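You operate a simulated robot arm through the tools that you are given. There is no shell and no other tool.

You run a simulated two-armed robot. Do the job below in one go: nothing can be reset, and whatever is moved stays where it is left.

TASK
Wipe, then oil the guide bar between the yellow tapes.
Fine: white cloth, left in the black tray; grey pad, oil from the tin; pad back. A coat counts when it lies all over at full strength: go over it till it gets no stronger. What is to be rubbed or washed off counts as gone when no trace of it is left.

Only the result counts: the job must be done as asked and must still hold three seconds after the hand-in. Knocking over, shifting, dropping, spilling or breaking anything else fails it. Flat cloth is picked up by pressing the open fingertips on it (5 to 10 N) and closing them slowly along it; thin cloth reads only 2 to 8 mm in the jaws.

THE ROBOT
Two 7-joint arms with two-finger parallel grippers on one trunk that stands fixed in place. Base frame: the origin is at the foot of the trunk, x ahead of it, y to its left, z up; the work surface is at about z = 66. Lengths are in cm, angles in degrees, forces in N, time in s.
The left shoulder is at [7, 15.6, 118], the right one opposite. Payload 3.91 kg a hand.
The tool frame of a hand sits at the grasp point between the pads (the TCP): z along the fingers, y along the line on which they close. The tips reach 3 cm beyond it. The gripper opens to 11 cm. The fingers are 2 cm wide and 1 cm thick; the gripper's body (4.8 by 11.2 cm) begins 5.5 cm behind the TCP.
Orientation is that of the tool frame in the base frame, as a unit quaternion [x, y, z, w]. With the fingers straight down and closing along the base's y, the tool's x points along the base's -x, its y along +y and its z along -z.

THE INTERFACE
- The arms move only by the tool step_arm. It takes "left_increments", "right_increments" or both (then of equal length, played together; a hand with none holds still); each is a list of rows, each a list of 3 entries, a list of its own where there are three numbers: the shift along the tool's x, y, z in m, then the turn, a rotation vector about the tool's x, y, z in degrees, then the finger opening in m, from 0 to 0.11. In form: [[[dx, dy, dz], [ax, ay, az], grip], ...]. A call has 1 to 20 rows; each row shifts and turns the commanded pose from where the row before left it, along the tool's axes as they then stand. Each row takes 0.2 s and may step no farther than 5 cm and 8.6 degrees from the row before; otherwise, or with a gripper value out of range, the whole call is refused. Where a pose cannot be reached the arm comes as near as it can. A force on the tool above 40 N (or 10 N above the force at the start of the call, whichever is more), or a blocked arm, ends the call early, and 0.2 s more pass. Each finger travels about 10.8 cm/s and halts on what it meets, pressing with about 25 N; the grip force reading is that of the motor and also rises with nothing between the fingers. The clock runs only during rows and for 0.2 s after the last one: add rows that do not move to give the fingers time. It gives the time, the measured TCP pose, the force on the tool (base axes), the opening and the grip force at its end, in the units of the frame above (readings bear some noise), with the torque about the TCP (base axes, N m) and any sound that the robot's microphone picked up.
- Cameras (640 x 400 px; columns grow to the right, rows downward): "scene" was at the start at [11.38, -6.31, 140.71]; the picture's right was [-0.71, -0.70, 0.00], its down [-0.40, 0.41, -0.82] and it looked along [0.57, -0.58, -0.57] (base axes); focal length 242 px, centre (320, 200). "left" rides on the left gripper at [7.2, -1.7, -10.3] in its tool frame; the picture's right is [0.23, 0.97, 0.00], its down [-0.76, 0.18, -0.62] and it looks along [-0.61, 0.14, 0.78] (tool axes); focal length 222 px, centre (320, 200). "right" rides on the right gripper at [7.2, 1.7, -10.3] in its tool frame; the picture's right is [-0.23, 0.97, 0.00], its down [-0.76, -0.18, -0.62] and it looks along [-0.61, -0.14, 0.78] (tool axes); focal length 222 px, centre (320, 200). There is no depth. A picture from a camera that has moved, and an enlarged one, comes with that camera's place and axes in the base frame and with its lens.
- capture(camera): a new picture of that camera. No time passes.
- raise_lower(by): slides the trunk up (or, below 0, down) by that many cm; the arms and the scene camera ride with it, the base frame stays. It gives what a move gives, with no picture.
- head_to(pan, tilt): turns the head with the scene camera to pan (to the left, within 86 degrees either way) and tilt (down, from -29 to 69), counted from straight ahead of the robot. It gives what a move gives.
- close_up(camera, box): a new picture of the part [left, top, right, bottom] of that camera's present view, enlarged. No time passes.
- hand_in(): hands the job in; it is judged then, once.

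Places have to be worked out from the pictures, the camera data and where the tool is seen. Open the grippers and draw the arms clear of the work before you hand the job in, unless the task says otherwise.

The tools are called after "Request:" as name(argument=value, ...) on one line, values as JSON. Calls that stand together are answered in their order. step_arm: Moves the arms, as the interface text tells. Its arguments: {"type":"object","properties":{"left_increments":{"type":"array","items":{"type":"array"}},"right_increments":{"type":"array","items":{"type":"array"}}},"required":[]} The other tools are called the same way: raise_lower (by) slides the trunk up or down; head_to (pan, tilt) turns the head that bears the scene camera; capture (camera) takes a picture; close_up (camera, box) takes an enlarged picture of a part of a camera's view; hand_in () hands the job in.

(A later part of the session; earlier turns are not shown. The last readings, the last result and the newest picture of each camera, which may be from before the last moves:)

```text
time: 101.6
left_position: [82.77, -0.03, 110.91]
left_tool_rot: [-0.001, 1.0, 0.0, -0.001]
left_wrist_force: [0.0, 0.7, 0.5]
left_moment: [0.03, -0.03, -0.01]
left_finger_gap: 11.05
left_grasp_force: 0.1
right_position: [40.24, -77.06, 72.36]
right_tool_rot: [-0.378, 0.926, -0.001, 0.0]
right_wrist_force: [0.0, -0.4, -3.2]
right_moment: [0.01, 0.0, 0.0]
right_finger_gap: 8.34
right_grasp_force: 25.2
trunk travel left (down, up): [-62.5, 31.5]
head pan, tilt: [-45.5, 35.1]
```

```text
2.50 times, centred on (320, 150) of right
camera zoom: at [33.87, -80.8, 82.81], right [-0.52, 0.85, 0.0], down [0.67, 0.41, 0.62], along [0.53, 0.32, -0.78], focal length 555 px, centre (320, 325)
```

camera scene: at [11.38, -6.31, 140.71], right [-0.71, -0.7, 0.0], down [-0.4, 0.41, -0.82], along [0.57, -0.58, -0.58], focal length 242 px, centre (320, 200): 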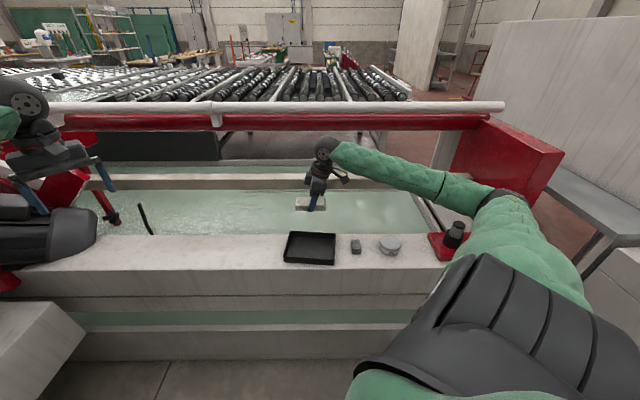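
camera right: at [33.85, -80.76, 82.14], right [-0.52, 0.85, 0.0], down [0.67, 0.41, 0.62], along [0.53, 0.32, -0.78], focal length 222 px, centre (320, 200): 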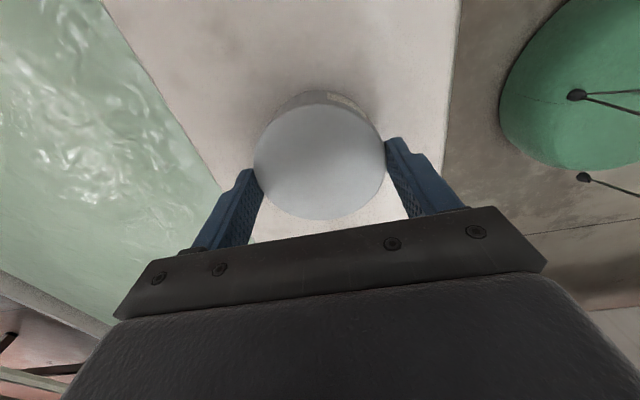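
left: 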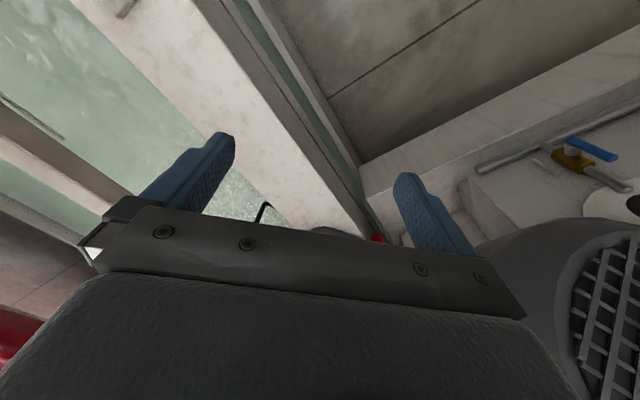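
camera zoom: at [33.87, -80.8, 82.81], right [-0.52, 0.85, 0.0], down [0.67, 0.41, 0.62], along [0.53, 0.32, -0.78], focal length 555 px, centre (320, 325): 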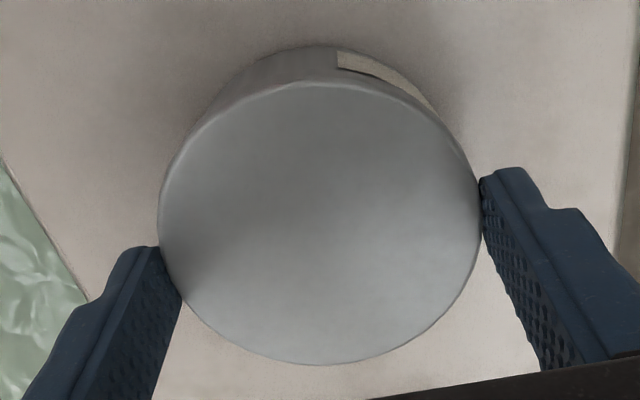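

The whole 3.2 N tin still comes up with the lid, so the lid is held on (perhaps a screw lid). I'll set it down, press it lightly against the ledge and try a small counter-clockwise twist, watching whether the label turns.

Request:
step_arm(right_increments=[[[0, 0, 0.001], [0, 0, 0], 0.076], [[0, 0, 0.001], [0, 0, 0], 0.076], [[0, 0, 0.001], [0, 0, 0], 0.076], [[0, 0, 0.001], [0, 0, 0], 0.076], [[0, 0, 0], [0, 0, 0], 0.076]])

Request:
close_up(camera="scene", box=[375, 230, 405, 260])

```text
time: 102.8
left_position: [82.7, -0.12, 110.9]
left_tool_rot: [-0.002, 1.0, 0.0, -0.001]
left_wrist_force: [0.4, -0.2, 0.4]
left_moment: [-0.02, -0.03, 0.03]
left_finger_gap: 10.99
left_grasp_force: 0.0
right_position: [40.29, -76.9, 72.17]
right_tool_rot: [-0.378, 0.926, -0.001, 0.0]
right_wrist_force: [-0.5, -1.2, 12.2]
right_moment: [0.26, 0.34, 0.03]
right_finger_gap: 8.33
right_grasp_force: 25.1
trunk travel left (down, up): [-62.5, 31.5]
head pan, tilt: [-45.5, 35.1]
```

```text
13.33 times, centred on (390, 245) of scene
camera zoom: at [11.33, -6.23, 140.73], right [-0.71, -0.7, 0.0], down [-0.4, 0.41, -0.82], along [0.57, -0.58, -0.57], focal length 3231 px, centre (-613, -400)
```

zoom: 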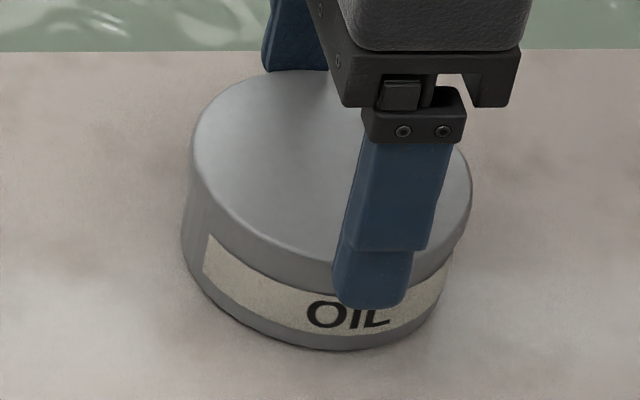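

12 N of downward pressure. Now a 15° counter-clockwise twist of the lid.

Request:
step_arm(right_increments=[[[0, 0, 0], [0, 0, -3], 0.076], [[0, 0, 0], [0, 0, -4], 0.076], [[0, 0, 0], [0, 0, -4], 0.076], [[0, 0, 0], [0, 0, -4], 0.076], [[0, 0, 0], [0, 0, 0], 0.076]])

Request:
close_up(camera="scene", box=[375, 230, 405, 260])

Request:
close_up(camera="right", box=[240, 70, 400, 230])

```text
time: 104.0
left_position: [82.6, -0.06, 110.91]
left_tool_rot: [-0.001, 1.0, 0.0, 0.0]
left_wrist_force: [1.0, -0.2, -0.6]
left_moment: [0.0, -0.03, 0.03]
left_finger_gap: 10.98
left_grasp_force: 0.0
right_position: [40.17, -76.95, 72.23]
right_tool_rot: [-0.496, 0.868, 0.0, -0.001]
right_wrist_force: [0.3, 0.1, 10.3]
right_moment: [0.01, -0.03, 0.07]
right_finger_gap: 8.36
right_grasp_force: 25.0
trunk travel left (down, up): [-62.5, 31.5]
head pan, tilt: [-45.5, 35.1]
```

```text
13.33 times, centred on (390, 245) of scene
camera zoom: at [11.33, -6.23, 140.72], right [-0.71, -0.7, 0.0], down [-0.4, 0.41, -0.82], along [0.57, -0.58, -0.57], focal length 3231 px, centre (-613, -400)
```

zoom: 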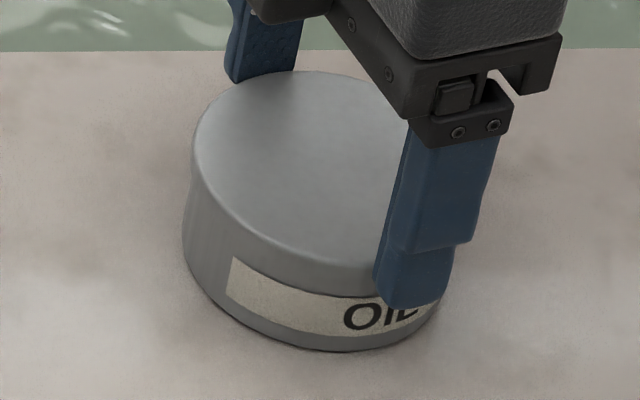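

```text
2.50 times, centred on (320, 150) of right
camera zoom: at [35.04, -82.26, 82.51], right [-0.72, 0.69, 0.0], down [0.54, 0.57, 0.62], along [0.43, 0.45, -0.78], focal length 555 px, centre (320, 325)
```

zoom: 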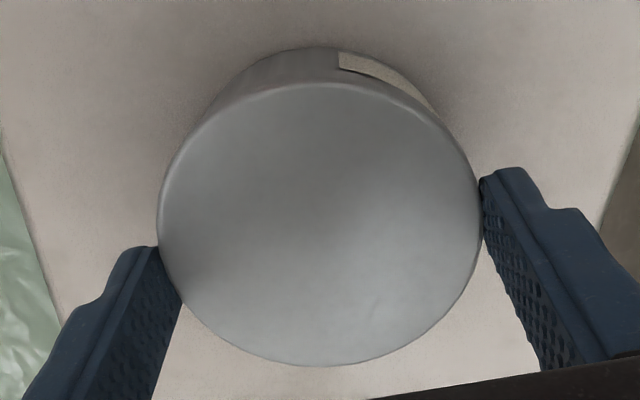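

The label turned together with the lid and the reaction torque was tiny, so the tin turned as one piece. I'll turn it back to where it was and release it; next I'll check whether the pad picks up oil from the tin's top.

Request:
step_arm(right_increments=[[[0, 0, 0], [0, 0, 3], 0.076], [[0, 0, 0], [0, 0, 4], 0.076], [[0, 0, 0], [0, 0, 4], 0.076], [[0, 0, 0], [0, 0, 4], 0.076], [[0, 0, -0.0008], [0, 0, 0], 0.076], [[0, 0, 0], [0, 0, 0], 0.076]])

Request:
close_up(camera="scene", box=[375, 230, 405, 260])

```text
time: 105.4
left_position: [82.81, -0.2, 110.96]
left_tool_rot: [-0.001, 1.0, 0.0, 0.0]
left_wrist_force: [0.1, -0.5, -0.3]
left_moment: [-0.02, 0.01, -0.02]
left_finger_gap: 11.02
left_grasp_force: 0.2
right_position: [40.18, -76.88, 72.15]
right_tool_rot: [-0.378, 0.926, 0.0, -0.002]
right_wrist_force: [0.8, 0.2, -2.6]
right_moment: [0.02, 0.0, 0.04]
right_finger_gap: 8.31
right_grasp_force: 24.8
trunk travel left (down, up): [-62.5, 31.5]
head pan, tilt: [-45.5, 35.1]
```

```text
13.33 times, centred on (390, 245) of scene
camera zoom: at [11.38, -6.33, 140.69], right [-0.71, -0.7, 0.0], down [-0.4, 0.41, -0.82], along [0.57, -0.58, -0.58], focal length 3231 px, centre (-613, -400)
```

zoom: 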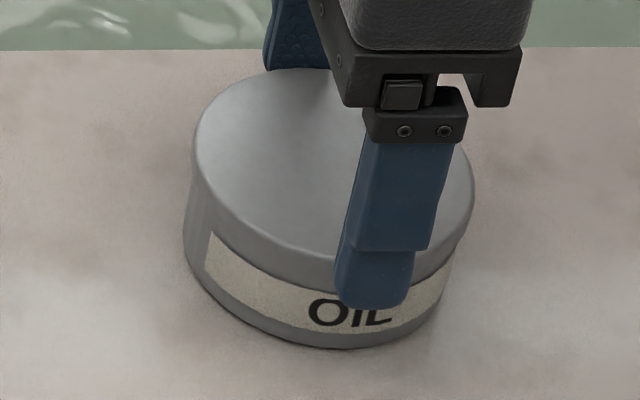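

Back at the original angle; it's carrying some weight, so I'll lower half a millimetre and release, then rise.

Request:
step_arm(right_increments=[[[0, 0, 0.0004], [0, 0, 0], 0.076], [[0, 0, 0], [0, 0, 0], 0.079], [[0, 0, 0], [0, 0, 0], 0.082], [[0, 0, 0], [0, 0, 0], 0.086], [[0, 0, 0], [0, 0, 0], 0.092], [[0, 0, 0], [0, 0, 0], 0.1], [[0, 0, -0.005], [0, 0, 0], 0.1], [[0, 0, -0.02], [0, 0, 0], 0.1], [[0, 0, -0.03], [0, 0, 0], 0.1], [[0, 0, -0.03], [0, 0, 0], 0.1], [[0, 0, -0.03], [0, 0, 0], 0.1], [[0, 0, -0.01], [0, 0, 0], 0.1], [[0, 0, 0], [0, 0, 0], 0.1]])

Request:
close_up(camera="scene", box=[375, 230, 405, 260])

Request:
capture(camera="right")

```text
time: 108.2
left_position: [82.71, -0.12, 111.02]
left_tool_rot: [-0.001, 1.0, 0.001, 0.0]
left_wrist_force: [0.0, -0.3, -0.2]
left_moment: [0.05, 0.02, 0.02]
left_finger_gap: 10.99
left_grasp_force: 0.1
right_position: [40.31, -77.04, 84.73]
right_tool_rot: [-0.38, 0.925, 0.0, 0.0]
right_wrist_force: [0.4, -0.8, 0.3]
right_moment: [0.03, 0.02, 0.0]
right_finger_gap: 9.99
right_grasp_force: 0.1
trunk travel left (down, up): [-62.5, 31.5]
head pan, tilt: [-45.5, 35.1]
```

```text
13.33 times, centred on (390, 245) of scene
camera zoom: at [11.37, -6.31, 140.71], right [-0.71, -0.7, 0.0], down [-0.4, 0.41, -0.82], along [0.57, -0.58, -0.57], focal length 3231 px, centre (-613, -400)
```

zoom: 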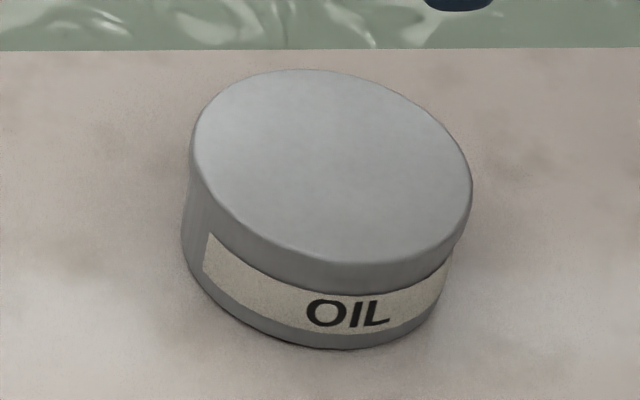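

```text
taken
camera right: at [33.9, -80.74, 95.07], right [-0.52, 0.85, 0.0], down [0.67, 0.41, 0.62], along [0.53, 0.32, -0.78], focal length 222 px, centre (320, 200)
```

right: 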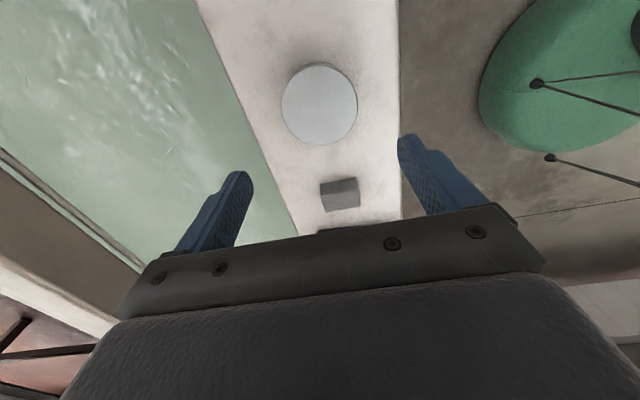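

The tin is back in place. I'll turn the hand to the bar orientation, tilt 15° and position it above the grey pad (centre about [50.3, -67.0]).

Request:
step_arm(right_increments=[[[0, 0, 0], [0, 0, 8.18], 0.08], [[0, 0, 0], [0, 0, 8.18], 0.075], [[0, 0, 0], [0, 0, 8.18], 0.075], [[0, 0, 0], [0, 0, 8.18], 0.075], [[0, 0, 0], [0, 0, 8.18], 0.075], [[0, 0, 0], [0, 0, 8.18], 0.075], [[0, 0, 0], [0, 0, 8.18], 0.075], [[0, 0, 0], [0, 0, 8.18], 0.075], [[0, 0, 0], [0, 0, 8.18], 0.075], [[0, 0, 0], [0, 0, 8.18], 0.075], [[0, 0, 0], [0, 0, 8.2], 0.075], [[0.002, 0.0355, 0], [0, 0, 0], 0.075], [[0, 0.0355, 0], [0, 0, 0], 0.075], [[0, 0.0355, 0], [0, 0, 0], 0.075], [[0, 0.0355, 0], [0, 0, 0], 0.075], [[0, 0, 0], [0, -7.5, 0], 0.075], [[0, 0, 0], [0, -7.5, 0], 0.075], [[0, 0, 0], [0, 0, 0], 0.075]])

Request:
capture(camera="right")

Request:
close_up(camera="scene", box=[310, 190, 410, 270])

```text
time: 112.0
left_position: [82.76, -0.17, 110.9]
left_tool_rot: [0.0, 1.0, -0.001, 0.0]
left_wrist_force: [0.1, -0.2, 0.3]
left_moment: [-0.01, -0.01, 0.0]
left_finger_gap: 10.98
left_grasp_force: 0.0
right_position: [50.28, -66.82, 84.6]
right_tool_rot: [0.384, 0.914, -0.051, 0.122]
right_wrist_force: [-0.3, 0.1, 0.0]
right_moment: [-0.01, 0.05, 0.03]
right_finger_gap: 7.48
right_grasp_force: 0.1
trunk travel left (down, up): [-62.5, 31.5]
head pan, tilt: [-45.5, 35.1]
```

```text
taken
camera right: at [44.65, -58.73, 92.79], right [0.85, 0.53, 0.06], down [0.27, -0.53, 0.8], along [0.45, -0.66, -0.6], focal length 222 px, centre (320, 200)
```

right: 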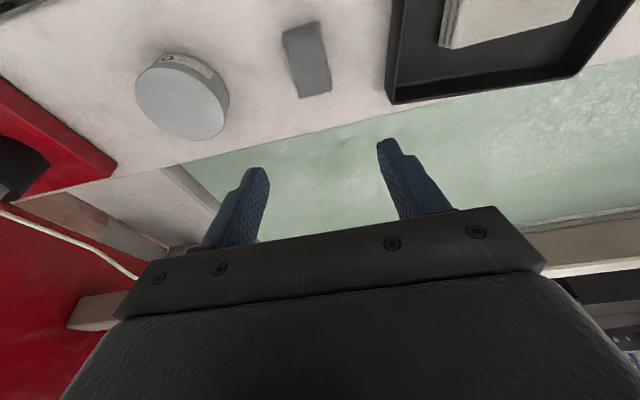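

```text
5.00 times, centred on (360, 230) of scene
camera zoom: at [11.37, -6.33, 140.71], right [-0.71, -0.7, 0.0], down [-0.4, 0.41, -0.82], along [0.57, -0.58, -0.58], focal length 1212 px, centre (120, 50)
```

zoom: 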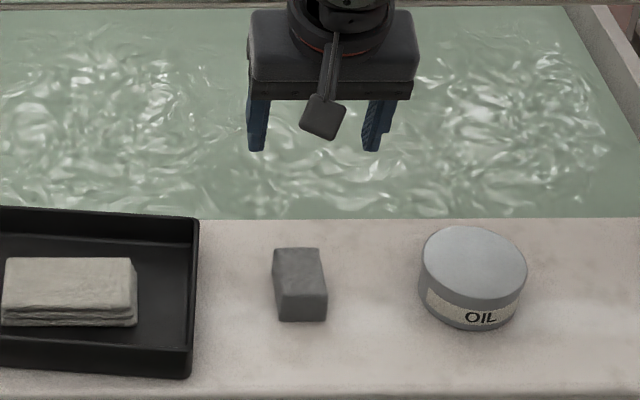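

Well aligned over the pad. I'll descend around it, then close.

Request:
step_arm(right_increments=[[[0.0104, 0, 0.0231], [0, 0, 0], 0.075], [[0.0065, 0, 0.0242], [0, 0, 0], 0.075], [[0.0065, 0, 0.0242], [0, 0, 0], 0.075], [[0.0065, 0, 0.0242], [0, 0, 0], 0.075], [[0.0052, 0, 0.0193], [0, 0, 0], 0.075], [[0.0026, 0, 0.0097], [0, 0, 0], 0.075], [[0.0026, 0, 0.0097], [0, 0, 0], 0.075], [[0, 0, 0], [0, 0, 0], 0.075]])

Request:
capture(camera="right")

Request:
close_up(camera="scene", box=[325, 215, 385, 265])

```text
time: 113.8
left_position: [82.8, -0.12, 110.97]
left_tool_rot: [-0.002, 1.0, 0.0, 0.0]
left_wrist_force: [-0.1, 0.0, 0.4]
left_moment: [-0.02, 0.0, -0.05]
left_finger_gap: 11.01
left_grasp_force: 0.0
right_position: [49.97, -66.54, 70.6]
right_tool_rot: [0.384, 0.914, -0.051, 0.12]
right_wrist_force: [1.2, 0.0, 0.3]
right_moment: [0.0, 0.02, 0.01]
right_finger_gap: 7.5
right_grasp_force: 0.1
trunk travel left (down, up): [-62.5, 31.5]
head pan, tilt: [-45.5, 35.1]
```

```text
taken
camera right: at [44.43, -58.4, 78.72], right [0.85, 0.53, 0.06], down [0.28, -0.53, 0.8], along [0.45, -0.66, -0.6], focal length 222 px, centre (320, 200)
```

right: 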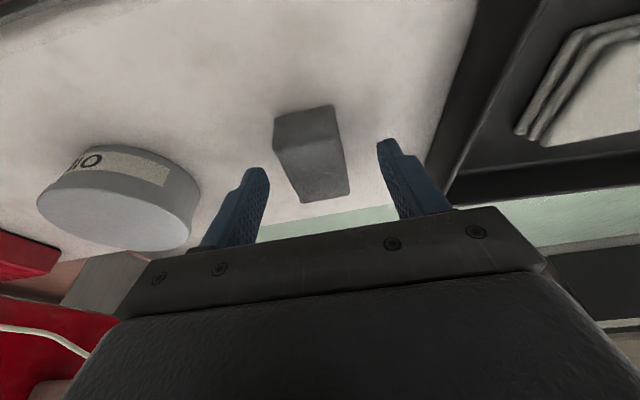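

```text
8.00 times, centred on (355, 240) of scene
camera zoom: at [11.37, -6.29, 140.71], right [-0.71, -0.7, 0.0], down [-0.4, 0.41, -0.82], along [0.57, -0.58, -0.57], focal length 1939 px, centre (40, -120)
```

zoom: 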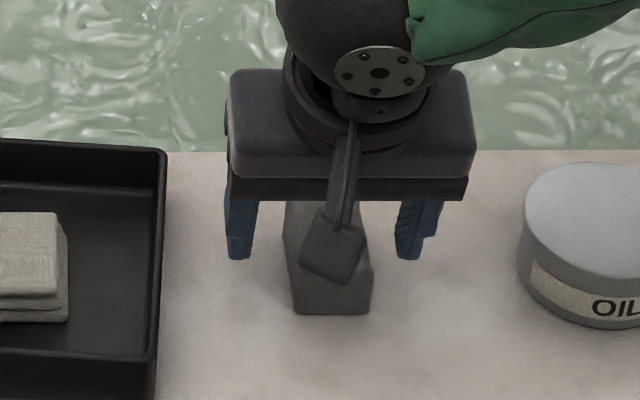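

Pad centred between the fingers. I'll lower 2 mm more and close slowly.

Request:
step_arm(right_increments=[[[0.0005, 0, 0.0019], [0, 0, 0], 0.075], [[0, 0, 0], [0, 0, 0], 0.065], [[0, 0, 0], [0, 0, 0], 0.055], [[0, 0, 0], [0, 0, 0], 0.047], [[0, 0, 0], [0, 0, 0], 0.042], [[0, 0, 0], [0, 0, 0], 0.038], [[0, 0, 0], [0, 0, 0], 0.034], [[0, 0, 0], [0, 0, 0], 0.03], [[0, 0, 0], [0, 0, 0], 0.026], [[0, 0, 0], [0, 0, 0], 0.022], [[0, 0, 0], [0, 0, 0], 0.022]])

Request:
capture(camera="right")

Request:
close_up(camera="scene", box=[325, 215, 385, 265])

```text
time: 116.2
left_position: [82.77, -0.14, 111.07]
left_tool_rot: [-0.001, 1.0, 0.0, 0.0]
left_wrist_force: [0.5, -0.1, -1.1]
left_moment: [-0.04, 0.02, -0.02]
left_finger_gap: 11.01
left_grasp_force: 0.0
right_position: [49.91, -66.56, 70.39]
right_tool_rot: [0.384, 0.914, -0.052, 0.12]
right_wrist_force: [0.6, 0.4, -0.4]
right_moment: [-0.02, 0.01, -0.02]
right_finger_gap: 3.88
right_grasp_force: 24.4
trunk travel left (down, up): [-62.5, 31.5]
head pan, tilt: [-45.5, 35.1]
```

```text
taken
camera right: at [44.43, -58.41, 78.53], right [0.85, 0.53, 0.06], down [0.28, -0.53, 0.8], along [0.45, -0.66, -0.6], focal length 222 px, centre (320, 200)
```

right: 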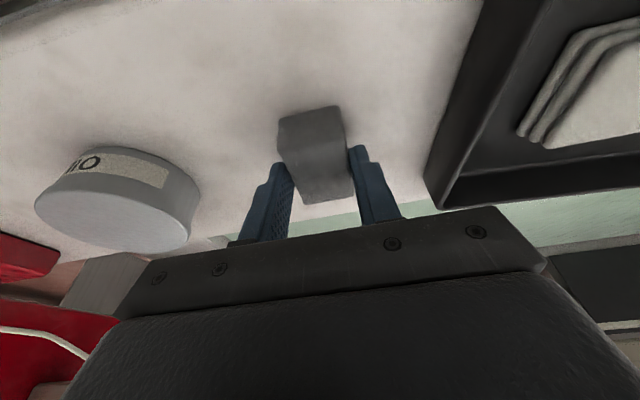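

```text
8.00 times, centred on (355, 240) of scene
camera zoom: at [11.38, -6.31, 140.71], right [-0.71, -0.7, 0.0], down [-0.4, 0.41, -0.82], along [0.57, -0.58, -0.58], focal length 1939 px, centre (40, -120)
```

zoom: 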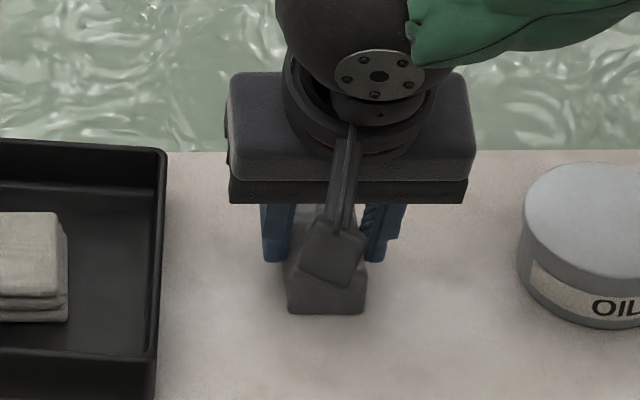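

The pad is held at 3.88 cm with 24 N. I'll lift it slowly and confirm it comes along.

Request:
step_arm(right_increments=[[[-0.0005, 0, -0.0019], [0, 0, 0], 0.022], [[-0.0008, 0, -0.0029], [0, 0, 0], 0.022], [[-0.0013, 0, -0.0048], [0, 0, 0], 0.022], [[-0.0026, 0, -0.0097], [0, 0, 0], 0.022], [[-0.0026, 0, -0.0097], [0, 0, 0], 0.022], [[-0.0039, 0, -0.0145], [0, 0, 0], 0.022], [[-0.0039, 0, -0.0145], [0, 0, 0], 0.022], [[-0.0039, 0, -0.0145], [0, 0, 0], 0.022], [[-0.0026, 0, -0.0097], [0, 0, 0], 0.022], [[-0.0013, 0, -0.0048], [0, 0, 0], 0.022], [[0, 0, 0], [0, 0, 0], 0.022]])

Request:
close_up(camera="scene", box=[325, 190, 385, 265])

Request:
capture(camera="right")

```text
time: 118.6
left_position: [82.75, -0.2, 110.96]
left_tool_rot: [-0.001, 1.0, 0.0, 0.001]
left_wrist_force: [-0.3, 0.3, 0.2]
left_moment: [0.0, 0.0, -0.02]
left_finger_gap: 11.03
left_grasp_force: 0.1
right_position: [50.04, -66.59, 79.37]
right_tool_rot: [0.384, 0.914, -0.052, 0.12]
right_wrist_force: [0.2, -1.0, 0.1]
right_moment: [0.02, -0.02, 0.04]
right_finger_gap: 3.87
right_grasp_force: 25.1
trunk travel left (down, up): [-62.5, 31.5]
head pan, tilt: [-45.5, 35.1]
```

```text
5.33 times, centred on (355, 228) of scene
camera zoom: at [11.38, -6.32, 140.71], right [-0.71, -0.7, 0.0], down [-0.4, 0.41, -0.82], along [0.57, -0.58, -0.58], focal length 1292 px, centre (133, 53)
```

zoom: 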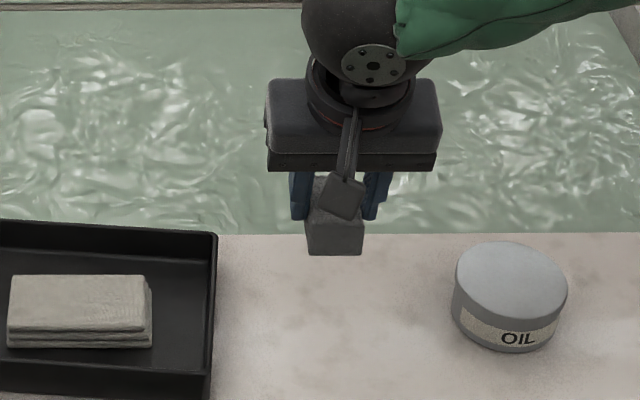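

```text
taken
camera right: at [44.42, -58.45, 87.59], right [0.85, 0.53, 0.06], down [0.28, -0.53, 0.8], along [0.45, -0.66, -0.6], focal length 222 px, centre (320, 200)
```

right: 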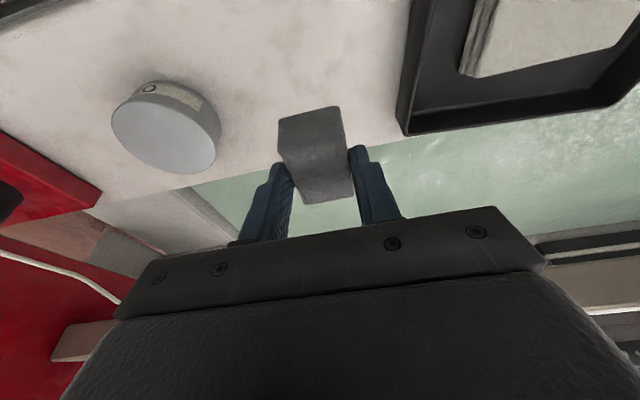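

The pad is up. I'll carry it over the tin and lower it to just above the tin's top.

Request:
step_arm(right_increments=[[[0, -0.012, 0], [0, 0, 0], 0.022], [[0, -0.022, 0], [0, 0, 0], 0.022], [[0, -0.022, 0], [0, 0, 0], 0.022], [[0, -0.022, 0], [0, 0, 0], 0.022], [[0, -0.022, 0], [0, 0, 0], 0.022], [[0, -0.022, 0], [0, 0, 0], 0.022], [[0, -0.02, 0], [0, 0, 0], 0.022], [[0.0026, 0, 0.0097], [0, 0, 0], 0.022], [[0.0039, 0, 0.0145], [0, 0, 0], 0.022], [[0.0039, 0, 0.0145], [0, 0, 0], 0.022], [[0, 0, 0], [0, 0, 0], 0.022]])

Request:
close_up(camera="scene", box=[360, 205, 430, 265])

Request:
capture(camera="right")

```text
time: 121.0
left_position: [82.76, -0.09, 111.01]
left_tool_rot: [-0.001, 1.0, -0.001, 0.0]
left_wrist_force: [0.4, -0.3, 0.3]
left_moment: [0.02, 0.01, -0.04]
left_finger_gap: 11.01
left_grasp_force: 0.1
right_position: [39.78, -76.57, 75.35]
right_tool_rot: [0.384, 0.914, -0.051, 0.12]
right_wrist_force: [-0.3, 0.0, -0.9]
right_moment: [-0.02, 0.05, 0.04]
right_finger_gap: 3.84
right_grasp_force: 25.0
trunk travel left (down, up): [-62.5, 31.5]
head pan, tilt: [-45.5, 35.1]
```

```text
6.67 times, centred on (395, 235) of scene
camera zoom: at [11.36, -6.28, 140.71], right [-0.71, -0.7, 0.0], down [-0.4, 0.41, -0.82], along [0.57, -0.58, -0.57], focal length 1616 px, centre (-180, -33)
```

zoom: 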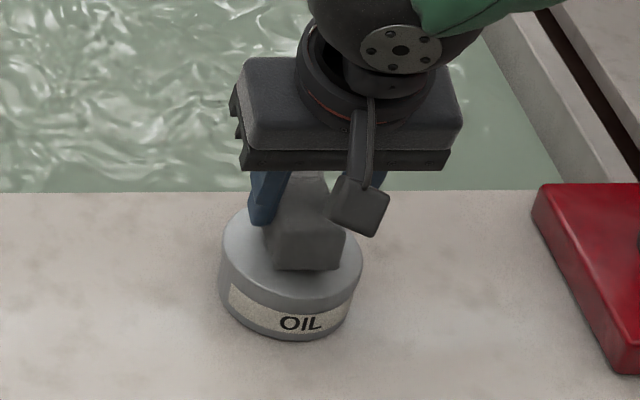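

```text
taken
camera right: at [34.24, -68.41, 83.55], right [0.85, 0.53, 0.06], down [0.28, -0.53, 0.8], along [0.45, -0.66, -0.6], focal length 222 px, centre (320, 200)
```

right: 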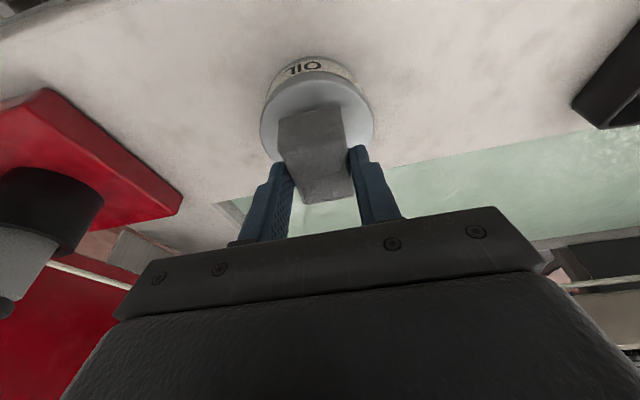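

The pad is centred above the tin. I'll lower slowly onto its top with light pressure.

Request:
step_arm(right_increments=[[[0.0008, 0, 0.0029], [0, 0, 0], 0.022], [[0.0008, 0, 0.0029], [0, 0, 0], 0.022], [[0.0005, 0, 0.0019], [0, 0, 0], 0.022], [[0.0003, 0, 0.001], [0, 0, 0], 0.022], [[0, 0, 0], [0, 0, 0], 0.022]])

Request:
step_arm(right_increments=[[[0.0003, 0, 0.001], [0, 0, 0], 0.022], [[0.0003, 0, 0.001], [0, 0, 0], 0.022], [[0, 0, 0], [0, 0, 0], 0.022]])

```text
time: 122.2
left_position: [82.75, -0.2, 110.83]
left_tool_rot: [-0.001, 1.0, 0.001, -0.001]
left_wrist_force: [-0.5, -0.2, 0.5]
left_moment: [0.03, 0.01, 0.03]
left_finger_gap: 11.02
left_grasp_force: 0.1
right_position: [39.85, -76.42, 74.41]
right_tool_rot: [0.384, 0.914, -0.052, 0.121]
right_wrist_force: [-0.2, -0.8, 0.6]
right_moment: [0.01, -0.02, -0.02]
right_finger_gap: 3.9
right_grasp_force: 24.8
trunk travel left (down, up): [-62.5, 31.5]
head pan, tilt: [-45.5, 35.1]
```

```text
time: 123.0
left_position: [82.71, -0.08, 110.95]
left_tool_rot: [-0.002, 1.0, 0.0, 0.001]
left_wrist_force: [-0.3, -0.3, 0.1]
left_moment: [-0.01, 0.01, -0.01]
left_finger_gap: 10.99
left_grasp_force: 0.1
right_position: [39.93, -76.5, 74.44]
right_tool_rot: [0.384, 0.914, -0.051, 0.121]
right_wrist_force: [-1.6, -0.8, 12.9]
right_moment: [-0.03, -0.02, 0.02]
right_finger_gap: 3.89
right_grasp_force: 25.0
trunk travel left (down, up): [-62.5, 31.5]
head pan, tilt: [-45.5, 35.1]
```

12.9 N on the tin's top. I'll look closely for any sign of oil, then lift and inspect.

Request:
step_arm(right_increments=[[[-0.0002, 0, -0.0006], [0, 0, 0], 0.022], [[0, 0, 0], [0, 0, 0], 0.022], [[0, 0, 0], [0, 0, 0], 0.022], [[-0.0013, 0, -0.0048], [0, 0, 0], 0.022], [[-0.0026, 0, -0.0097], [0, 0, 0], 0.022], [[-0.0039, 0, -0.0145], [0, 0, 0], 0.022], [[-0.0039, 0, -0.0145], [0, 0, 0], 0.022], [[-0.0039, 0, -0.0145], [0, 0, 0], 0.022], [[0, 0, 0], [0, 0, 0], 0.022]])

Request:
close_up(camera="scene", box=[365, 210, 415, 265])

Request:
close_up(camera="right", box=[230, 40, 410, 220])

Request:
capture(camera="left")

```text
time: 125.0
left_position: [82.84, -0.22, 110.8]
left_tool_rot: [0.0, 1.0, 0.001, 0.001]
left_wrist_force: [-0.5, -0.6, 0.2]
left_moment: [0.03, -0.01, 0.02]
left_finger_gap: 11.01
left_grasp_force: 0.0
right_position: [39.66, -76.5, 80.46]
right_tool_rot: [0.384, 0.914, -0.05, 0.12]
right_wrist_force: [0.4, -1.0, -0.1]
right_moment: [-0.01, 0.0, -0.01]
right_finger_gap: 3.86
right_grasp_force: 24.9
trunk travel left (down, up): [-62.5, 31.5]
head pan, tilt: [-45.5, 35.1]
```

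```text
7.27 times, centred on (390, 238) of scene
camera zoom: at [11.4, -6.36, 140.7], right [-0.71, -0.7, 0.0], down [-0.4, 0.41, -0.82], along [0.57, -0.58, -0.58], focal length 1762 px, centre (-189, -73)
```

zoom: 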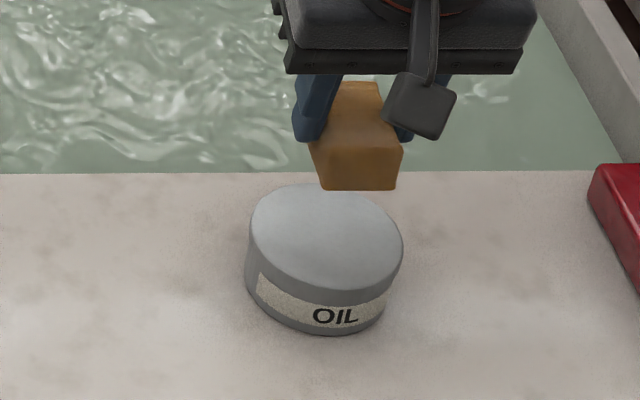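

```text
2.22 times, centred on (320, 130) of right
camera zoom: at [34.21, -68.38, 88.57], right [0.85, 0.53, 0.06], down [0.28, -0.53, 0.8], along [0.45, -0.66, -0.6], focal length 494 px, centre (320, 356)
```

zoom: 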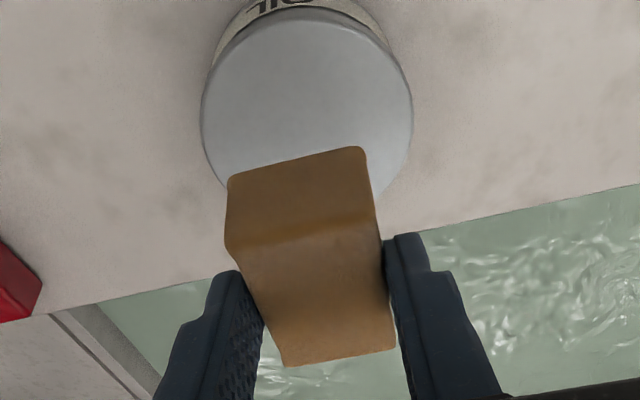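

```text
taken
camera left: at [75.6, -2.02, 121.19], right [-0.23, 0.97, 0.0], down [0.76, 0.18, 0.62], along [0.61, 0.14, -0.78], focal length 222 px, centre (320, 200)
```

left: 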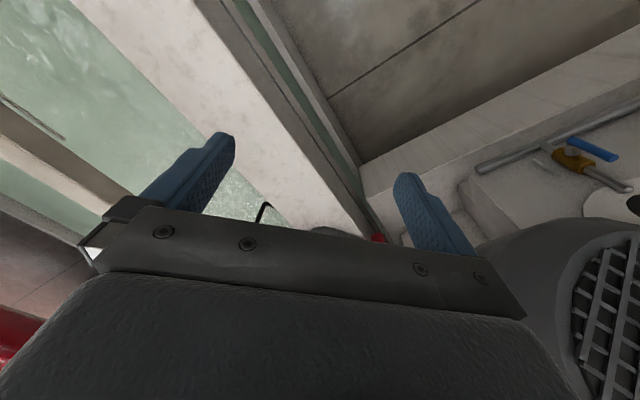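

The pad turned amber, so pressing on the tin's top does load it with oil. Now I'll raise it and carry it out over the bar near the tape 1 end.

Request:
step_arm(right_increments=[[[-0.0025, 0.009, -0.0093], [0, 0, 0], 0.022], [[-0.005, 0.0185, -0.0187], [0, 0, 0], 0.022], [[-0.005, 0.0185, -0.0187], [0, 0, 0], 0.022], [[-0.005, 0.0185, -0.0187], [0, 0, 0], 0.022], [[-0.005, 0.0185, -0.0187], [0, 0, 0], 0.022], [[-0.005, 0.0185, -0.0187], [0, 0, 0], 0.022], [[-0.005, 0.0185, -0.0187], [0, 0, 0], 0.022], [[-0.0025, 0.0185, -0.0093], [0, 0, 0], 0.022], [[0, 0.0095, 0], [0, 0, 0], 0.022], [[0, 0, 0], [0, 0, 0], 0.022]])

Request:
step_arm(right_increments=[[[-0.0116, 0, 0.0031], [0, 0, 0], 0.022], [[-0.0222, 0, 0.006], [0, 0, 0], 0.022], [[-0.0222, 0, 0.006], [0, 0, 0], 0.022], [[-0.0222, 0, 0.006], [0, 0, 0], 0.022], [[-0.0222, 0, 0.006], [0, 0, 0], 0.022], [[-0.0222, 0, 0.006], [0, 0, 0], 0.022], [[-0.0222, 0, 0.006], [0, 0, 0], 0.022], [[-0.0222, 0, 0.006], [0, 0, 0], 0.022], [[-0.0222, 0, 0.006], [0, 0, 0], 0.022], [[-0.0222, 0, 0.006], [0, 0, 0], 0.022], [[-0.0222, 0, 0.006], [0, 0, 0], 0.022], [[-0.0222, 0, 0.006], [0, 0, 0], 0.022], [[-0.0222, 0, 0.006], [0, 0, 0], 0.022], [[-0.0106, 0, 0.0028], [0, 0, 0], 0.022], [[0, 0, 0], [0, 0, 0], 0.022]])

Request:
capture(camera="right")

Request:
close_up(camera="scene", box=[310, 130, 420, 200])

```text
time: 127.2
left_position: [82.85, -0.08, 111.0]
left_tool_rot: [-0.001, 1.0, 0.0, 0.0]
left_wrist_force: [-0.4, 1.2, 0.5]
left_moment: [-0.02, 0.0, 0.02]
left_finger_gap: 11.02
left_grasp_force: 0.0
right_position: [50.44, -66.08, 93.88]
right_tool_rot: [0.385, 0.914, -0.052, 0.12]
right_wrist_force: [-0.1, 0.1, -0.5]
right_moment: [0.0, 0.0, -0.01]
right_finger_gap: 3.85
right_grasp_force: 24.8
trunk travel left (down, up): [-62.5, 31.5]
head pan, tilt: [-45.5, 35.1]
```

```text
time: 130.4
left_position: [82.79, -0.14, 110.89]
left_tool_rot: [-0.001, 1.0, 0.001, -0.001]
left_wrist_force: [0.0, 0.7, -0.5]
left_moment: [0.0, -0.02, 0.05]
left_finger_gap: 11.0
left_grasp_force: 0.1
right_position: [71.36, -87.46, 93.76]
right_tool_rot: [0.383, 0.914, -0.052, 0.12]
right_wrist_force: [0.2, 0.2, 0.6]
right_moment: [-0.01, 0.0, -0.03]
right_finger_gap: 3.85
right_grasp_force: 25.2
trunk travel left (down, up): [-62.5, 31.5]
head pan, tilt: [-45.5, 35.1]
```

```text
taken
camera right: at [65.71, -79.35, 101.98], right [0.85, 0.53, 0.06], down [0.28, -0.53, 0.8], along [0.45, -0.66, -0.6], focal length 222 px, centre (320, 200)
```

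right: 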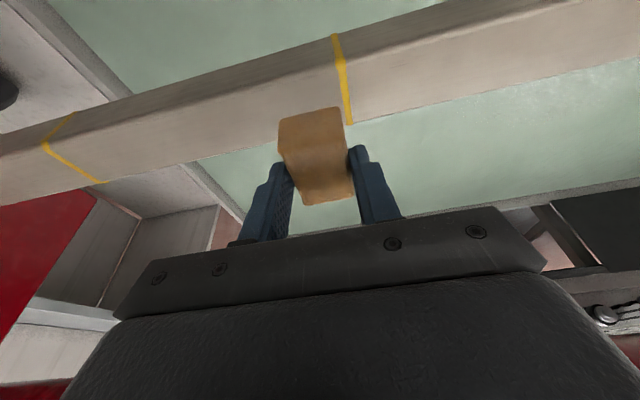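

```text
5.71 times, centred on (365, 165) of scene
camera zoom: at [11.38, -6.31, 140.71], right [-0.71, -0.7, 0.0], down [-0.4, 0.41, -0.82], along [0.57, -0.58, -0.58], focal length 1385 px, centre (63, 400)
```

zoom: 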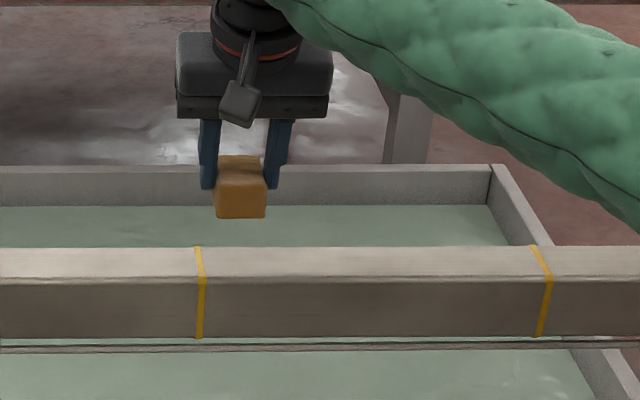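

The hand is over the bar near tape 1 (E≈-10.4). I'll lower to just above the surface, then creep into contact.

Request:
step_arm(right_increments=[[[0.0026, 0, 0.0097], [0, 0, 0], 0.022], [[0.0039, 0, 0.0145], [0, 0, 0], 0.022], [[0.0039, 0, 0.0145], [0, 0, 0], 0.022], [[0.0018, 0, 0.0068], [0, 0, 0], 0.022], [[0, 0, 0], [0, 0, 0], 0.022]])

Request:
step_arm(right_increments=[[[0.0005, 0, 0.0019], [0, 0, 0], 0.022], [[0.0003, 0, 0.001], [0, 0, 0], 0.022], [[0, 0, 0], [0, 0, 0], 0.022]])

Request:
close_up(camera="scene", box=[310, 130, 420, 200])

Request:
capture(camera="right")

```text
time: 131.6
left_position: [82.73, -0.07, 110.94]
left_tool_rot: [0.0, 1.0, -0.001, 0.0]
left_wrist_force: [0.2, 0.5, 0.2]
left_moment: [-0.01, 0.02, -0.03]
left_finger_gap: 10.99
left_grasp_force: 0.1
right_position: [71.27, -87.4, 89.14]
right_tool_rot: [0.384, 0.914, -0.052, 0.12]
right_wrist_force: [-0.6, -0.1, -0.6]
right_moment: [0.0, 0.03, -0.01]
right_finger_gap: 3.85
right_grasp_force: 25.4
trunk travel left (down, up): [-62.5, 31.5]
head pan, tilt: [-45.5, 35.1]
```

```text
time: 132.4
left_position: [82.78, -0.17, 110.88]
left_tool_rot: [-0.001, 1.0, 0.0, 0.0]
left_wrist_force: [0.1, 0.2, -0.3]
left_moment: [0.0, -0.01, 0.02]
left_finger_gap: 10.99
left_grasp_force: 0.1
right_position: [71.34, -87.45, 88.83]
right_tool_rot: [0.384, 0.914, -0.052, 0.12]
right_wrist_force: [-0.6, -0.3, 0.0]
right_moment: [0.01, -0.01, 0.0]
right_finger_gap: 3.88
right_grasp_force: 25.0
trunk travel left (down, up): [-62.5, 31.5]
head pan, tilt: [-45.5, 35.1]
```

```text
5.71 times, centred on (365, 165) of scene
camera zoom: at [11.39, -6.31, 140.71], right [-0.71, -0.7, 0.0], down [-0.4, 0.41, -0.82], along [0.57, -0.58, -0.58], focal length 1385 px, centre (63, 400)
```

zoom: 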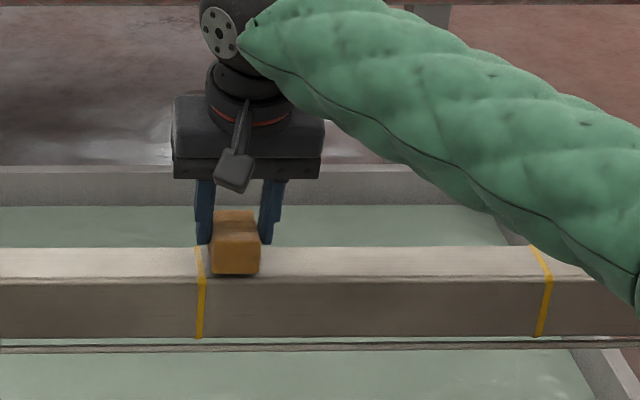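

```text
taken
camera right: at [65.74, -79.32, 96.99], right [0.85, 0.53, 0.06], down [0.28, -0.53, 0.8], along [0.45, -0.66, -0.6], focal length 222 px, centre (320, 200)
```

right: 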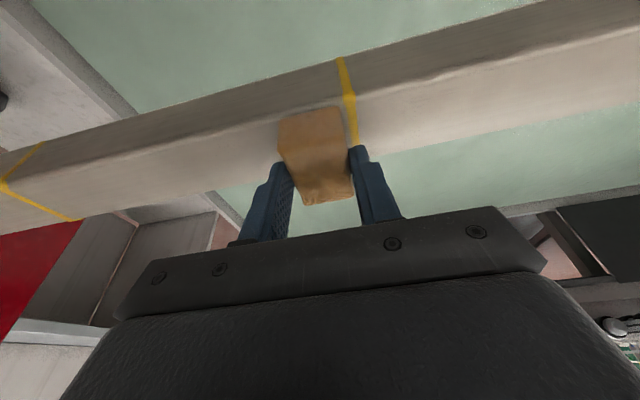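

About 4 mm of clearance is left. Creeping into contact.

Request:
step_arm(right_increments=[[[0.0003, 0, 0.001], [0, 0, 0], 0.022], [[0.0003, 0, 0.001], [0, 0, 0], 0.022], [[0, 0, 0], [0, 0, 0], 0.022]])

Request:
step_arm(right_increments=[[[0.0003, 0, 0.001], [0, 0, 0], 0.022], [[0, 0, 0], [0, 0, 0], 0.022]])

Request:
step_arm(right_increments=[[[0.0003, 0, 0.001], [0, 0, 0], 0.022], [[0, 0, 0], [0, 0, 0], 0.022]])

```text
time: 133.2
left_position: [82.68, -0.16, 110.89]
left_tool_rot: [-0.001, 1.0, -0.001, 0.0]
left_wrist_force: [-0.3, 0.2, -0.4]
left_moment: [-0.02, -0.01, 0.03]
left_finger_gap: 11.01
left_grasp_force: 0.1
right_position: [71.32, -87.39, 88.56]
right_tool_rot: [0.383, 0.915, -0.051, 0.12]
right_wrist_force: [-0.5, -0.2, -0.3]
right_moment: [-0.01, -0.04, 0.02]
right_finger_gap: 3.85
right_grasp_force: 25.3
trunk travel left (down, up): [-62.5, 31.5]
head pan, tilt: [-45.5, 35.1]
```

```text
time: 133.8
left_position: [82.79, -0.15, 110.86]
left_tool_rot: [0.0, 1.0, 0.0, 0.0]
left_wrist_force: [0.4, -0.1, 0.2]
left_moment: [0.02, 0.03, 0.0]
left_finger_gap: 10.97
left_grasp_force: 0.0
right_position: [71.43, -87.44, 88.51]
right_tool_rot: [0.384, 0.914, -0.051, 0.121]
right_wrist_force: [0.4, 0.2, -0.3]
right_moment: [0.02, 0.0, 0.0]
right_finger_gap: 3.85
right_grasp_force: 25.2
trunk travel left (down, up): [-62.5, 31.5]
head pan, tilt: [-45.5, 35.1]
```

```text
time: 134.4
left_position: [82.66, -0.21, 110.94]
left_tool_rot: [-0.001, 1.0, 0.0, 0.0]
left_wrist_force: [-0.5, 1.4, -0.5]
left_moment: [-0.03, 0.04, -0.01]
left_finger_gap: 11.0
left_grasp_force: 0.0
right_position: [71.39, -87.5, 88.35]
right_tool_rot: [0.383, 0.914, -0.052, 0.12]
right_wrist_force: [-0.2, 0.1, -0.4]
right_moment: [0.01, 0.01, 0.01]
right_finger_gap: 3.86
right_grasp_force: 24.8
trunk travel left (down, up): [-62.5, 31.5]
head pan, tilt: [-45.5, 35.1]
```

Still free at 88.35; continuing a millimetre at a time.

Request:
step_arm(right_increments=[[[0.0003, 0, 0.001], [0, 0, 0], 0.022], [[0, 0, 0], [0, 0, 0], 0.022]])

Request:
step_arm(right_increments=[[[0.0002, 0, 0.0008], [0, 0, 0], 0.022], [[0, 0, 0], [0, 0, 0], 0.022]])

```text
time: 135.0
left_position: [82.73, -0.27, 110.97]
left_tool_rot: [-0.001, 1.0, 0.0, 0.0]
left_wrist_force: [0.2, 0.0, 0.4]
left_moment: [0.03, 0.01, 0.01]
left_finger_gap: 11.0
left_grasp_force: 0.0
right_position: [71.21, -87.45, 88.35]
right_tool_rot: [0.385, 0.914, -0.051, 0.121]
right_wrist_force: [2.3, -1.4, 5.6]
right_moment: [-0.02, -0.09, -0.01]
right_finger_gap: 3.86
right_grasp_force: 25.2
trunk travel left (down, up): [-62.5, 31.5]
head pan, tilt: [-45.5, 35.1]
```

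```text
time: 135.6
left_position: [82.74, -0.08, 111.01]
left_tool_rot: [-0.001, 1.0, -0.001, 0.001]
left_wrist_force: [0.1, 1.5, 0.0]
left_moment: [0.01, 0.01, -0.02]
left_finger_gap: 10.99
left_grasp_force: 0.0
right_position: [71.2, -87.33, 88.4]
right_tool_rot: [0.385, 0.914, -0.051, 0.121]
right_wrist_force: [1.8, -2.6, 10.1]
right_moment: [-0.08, -0.12, -0.03]
right_finger_gap: 3.88
right_grasp_force: 25.2
trunk travel left (down, up): [-62.5, 31.5]
head pan, tilt: [-45.5, 35.1]
```

10 N contact. I'll slide the pad to the edge of tape 1, then sweep toward tape 2 with gentle steps.

Request:
step_arm(right_increments=[[[0, 0.002, 0], [0, 0, 0], 0.022], [[0, 0.003, 0], [0, 0, 0], 0.022], [[0, 0.002, 0], [0, 0, 0], 0.022], [[0, -0.002, 0], [0, 0, 0], 0.022], [[0, -0.004, 0], [0, 0, 0], 0.022], [[0, -0.008, 0], [0, 0, 0], 0.022], [[0, -0.008, 0], [0, 0, 0], 0.022], [[0, -0.008, 0], [0, 0, 0], 0.022], [[0, -0.008, 0], [0, 0, 0], 0.022], [[0, -0.008, 0], [0, 0, 0], 0.022], [[0, -0.008, 0], [0, 0, 0], 0.022], [[0, 0, 0], [0, 0, 0], 0.022]])

Request:
capture(camera="right")

Request:
close_up(camera="scene", box=[320, 150, 410, 200])

```text
time: 138.2
left_position: [82.7, -0.07, 110.92]
left_tool_rot: [-0.001, 1.0, 0.0, 0.0]
left_wrist_force: [-0.3, -0.7, 0.4]
left_moment: [0.02, -0.03, -0.01]
left_finger_gap: 10.98
left_grasp_force: 0.1
right_position: [67.95, -90.7, 88.38]
right_tool_rot: [0.384, 0.914, -0.052, 0.12]
right_wrist_force: [2.4, 2.5, 11.2]
right_moment: [0.03, -0.19, 0.02]
right_finger_gap: 3.86
right_grasp_force: 24.9
trunk travel left (down, up): [-62.5, 31.5]
head pan, tilt: [-45.5, 35.1]
```

```text
taken
camera right: at [62.33, -82.56, 96.45], right [0.85, 0.52, 0.06], down [0.28, -0.53, 0.8], along [0.45, -0.66, -0.6], focal length 222 px, centre (320, 200)
```

right: 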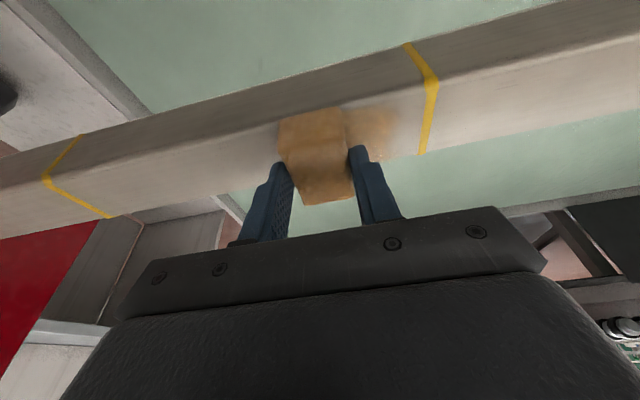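

```text
7.11 times, centred on (365, 175) of scene
camera zoom: at [11.33, -6.18, 140.72], right [-0.71, -0.7, 0.0], down [-0.4, 0.41, -0.82], along [0.57, -0.58, -0.57], focal length 1723 px, centre (0, 378)
```

zoom: 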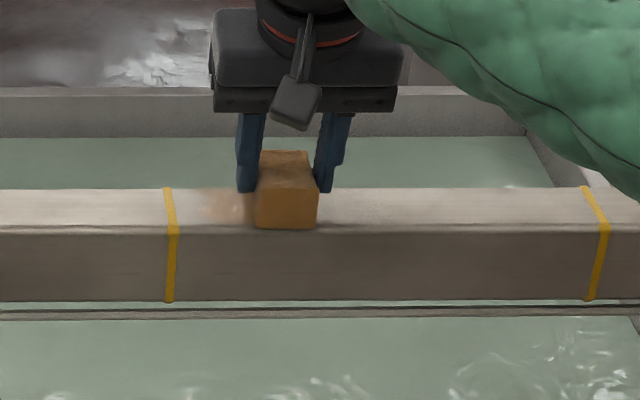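

An amber oil film appears behind the pad. I'll zoom in on it to judge its coverage and strength.

Request:
close_up(camera="right", box=[270, 60, 450, 200])

Request:
close_up(camera="scene", box=[338, 168, 378, 190])

```text
2.86 times, centred on (360, 130) of right
camera zoom: at [62.33, -82.56, 96.45], right [0.85, 0.52, 0.06], down [0.28, -0.53, 0.8], along [0.45, -0.66, -0.6], focal length 635 px, centre (206, 400)
```

zoom: 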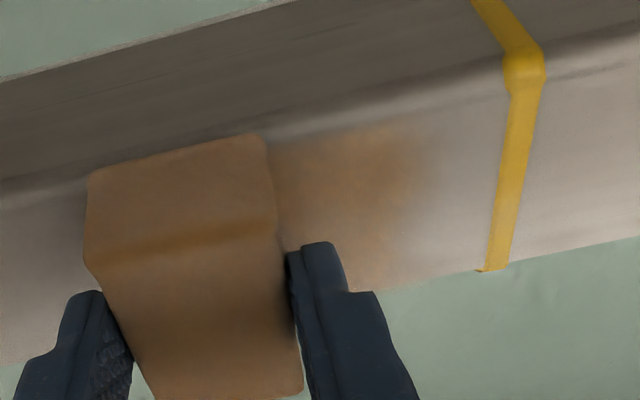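

```text
16.00 times, centred on (358, 179) of scene
camera zoom: at [11.33, -6.18, 140.72], right [-0.71, -0.7, 0.0], down [-0.4, 0.41, -0.82], along [0.57, -0.58, -0.57], focal length 3877 px, centre (-288, 536)
```

zoom: 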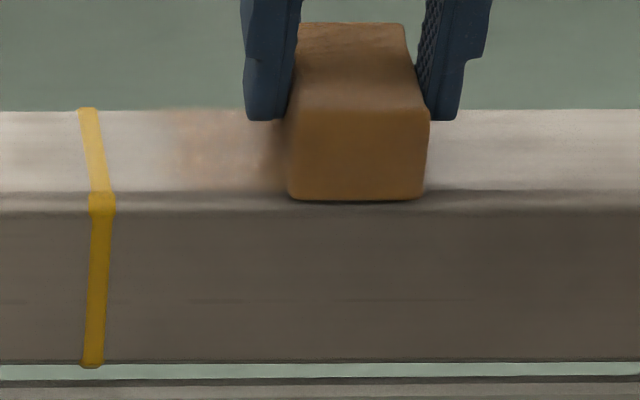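

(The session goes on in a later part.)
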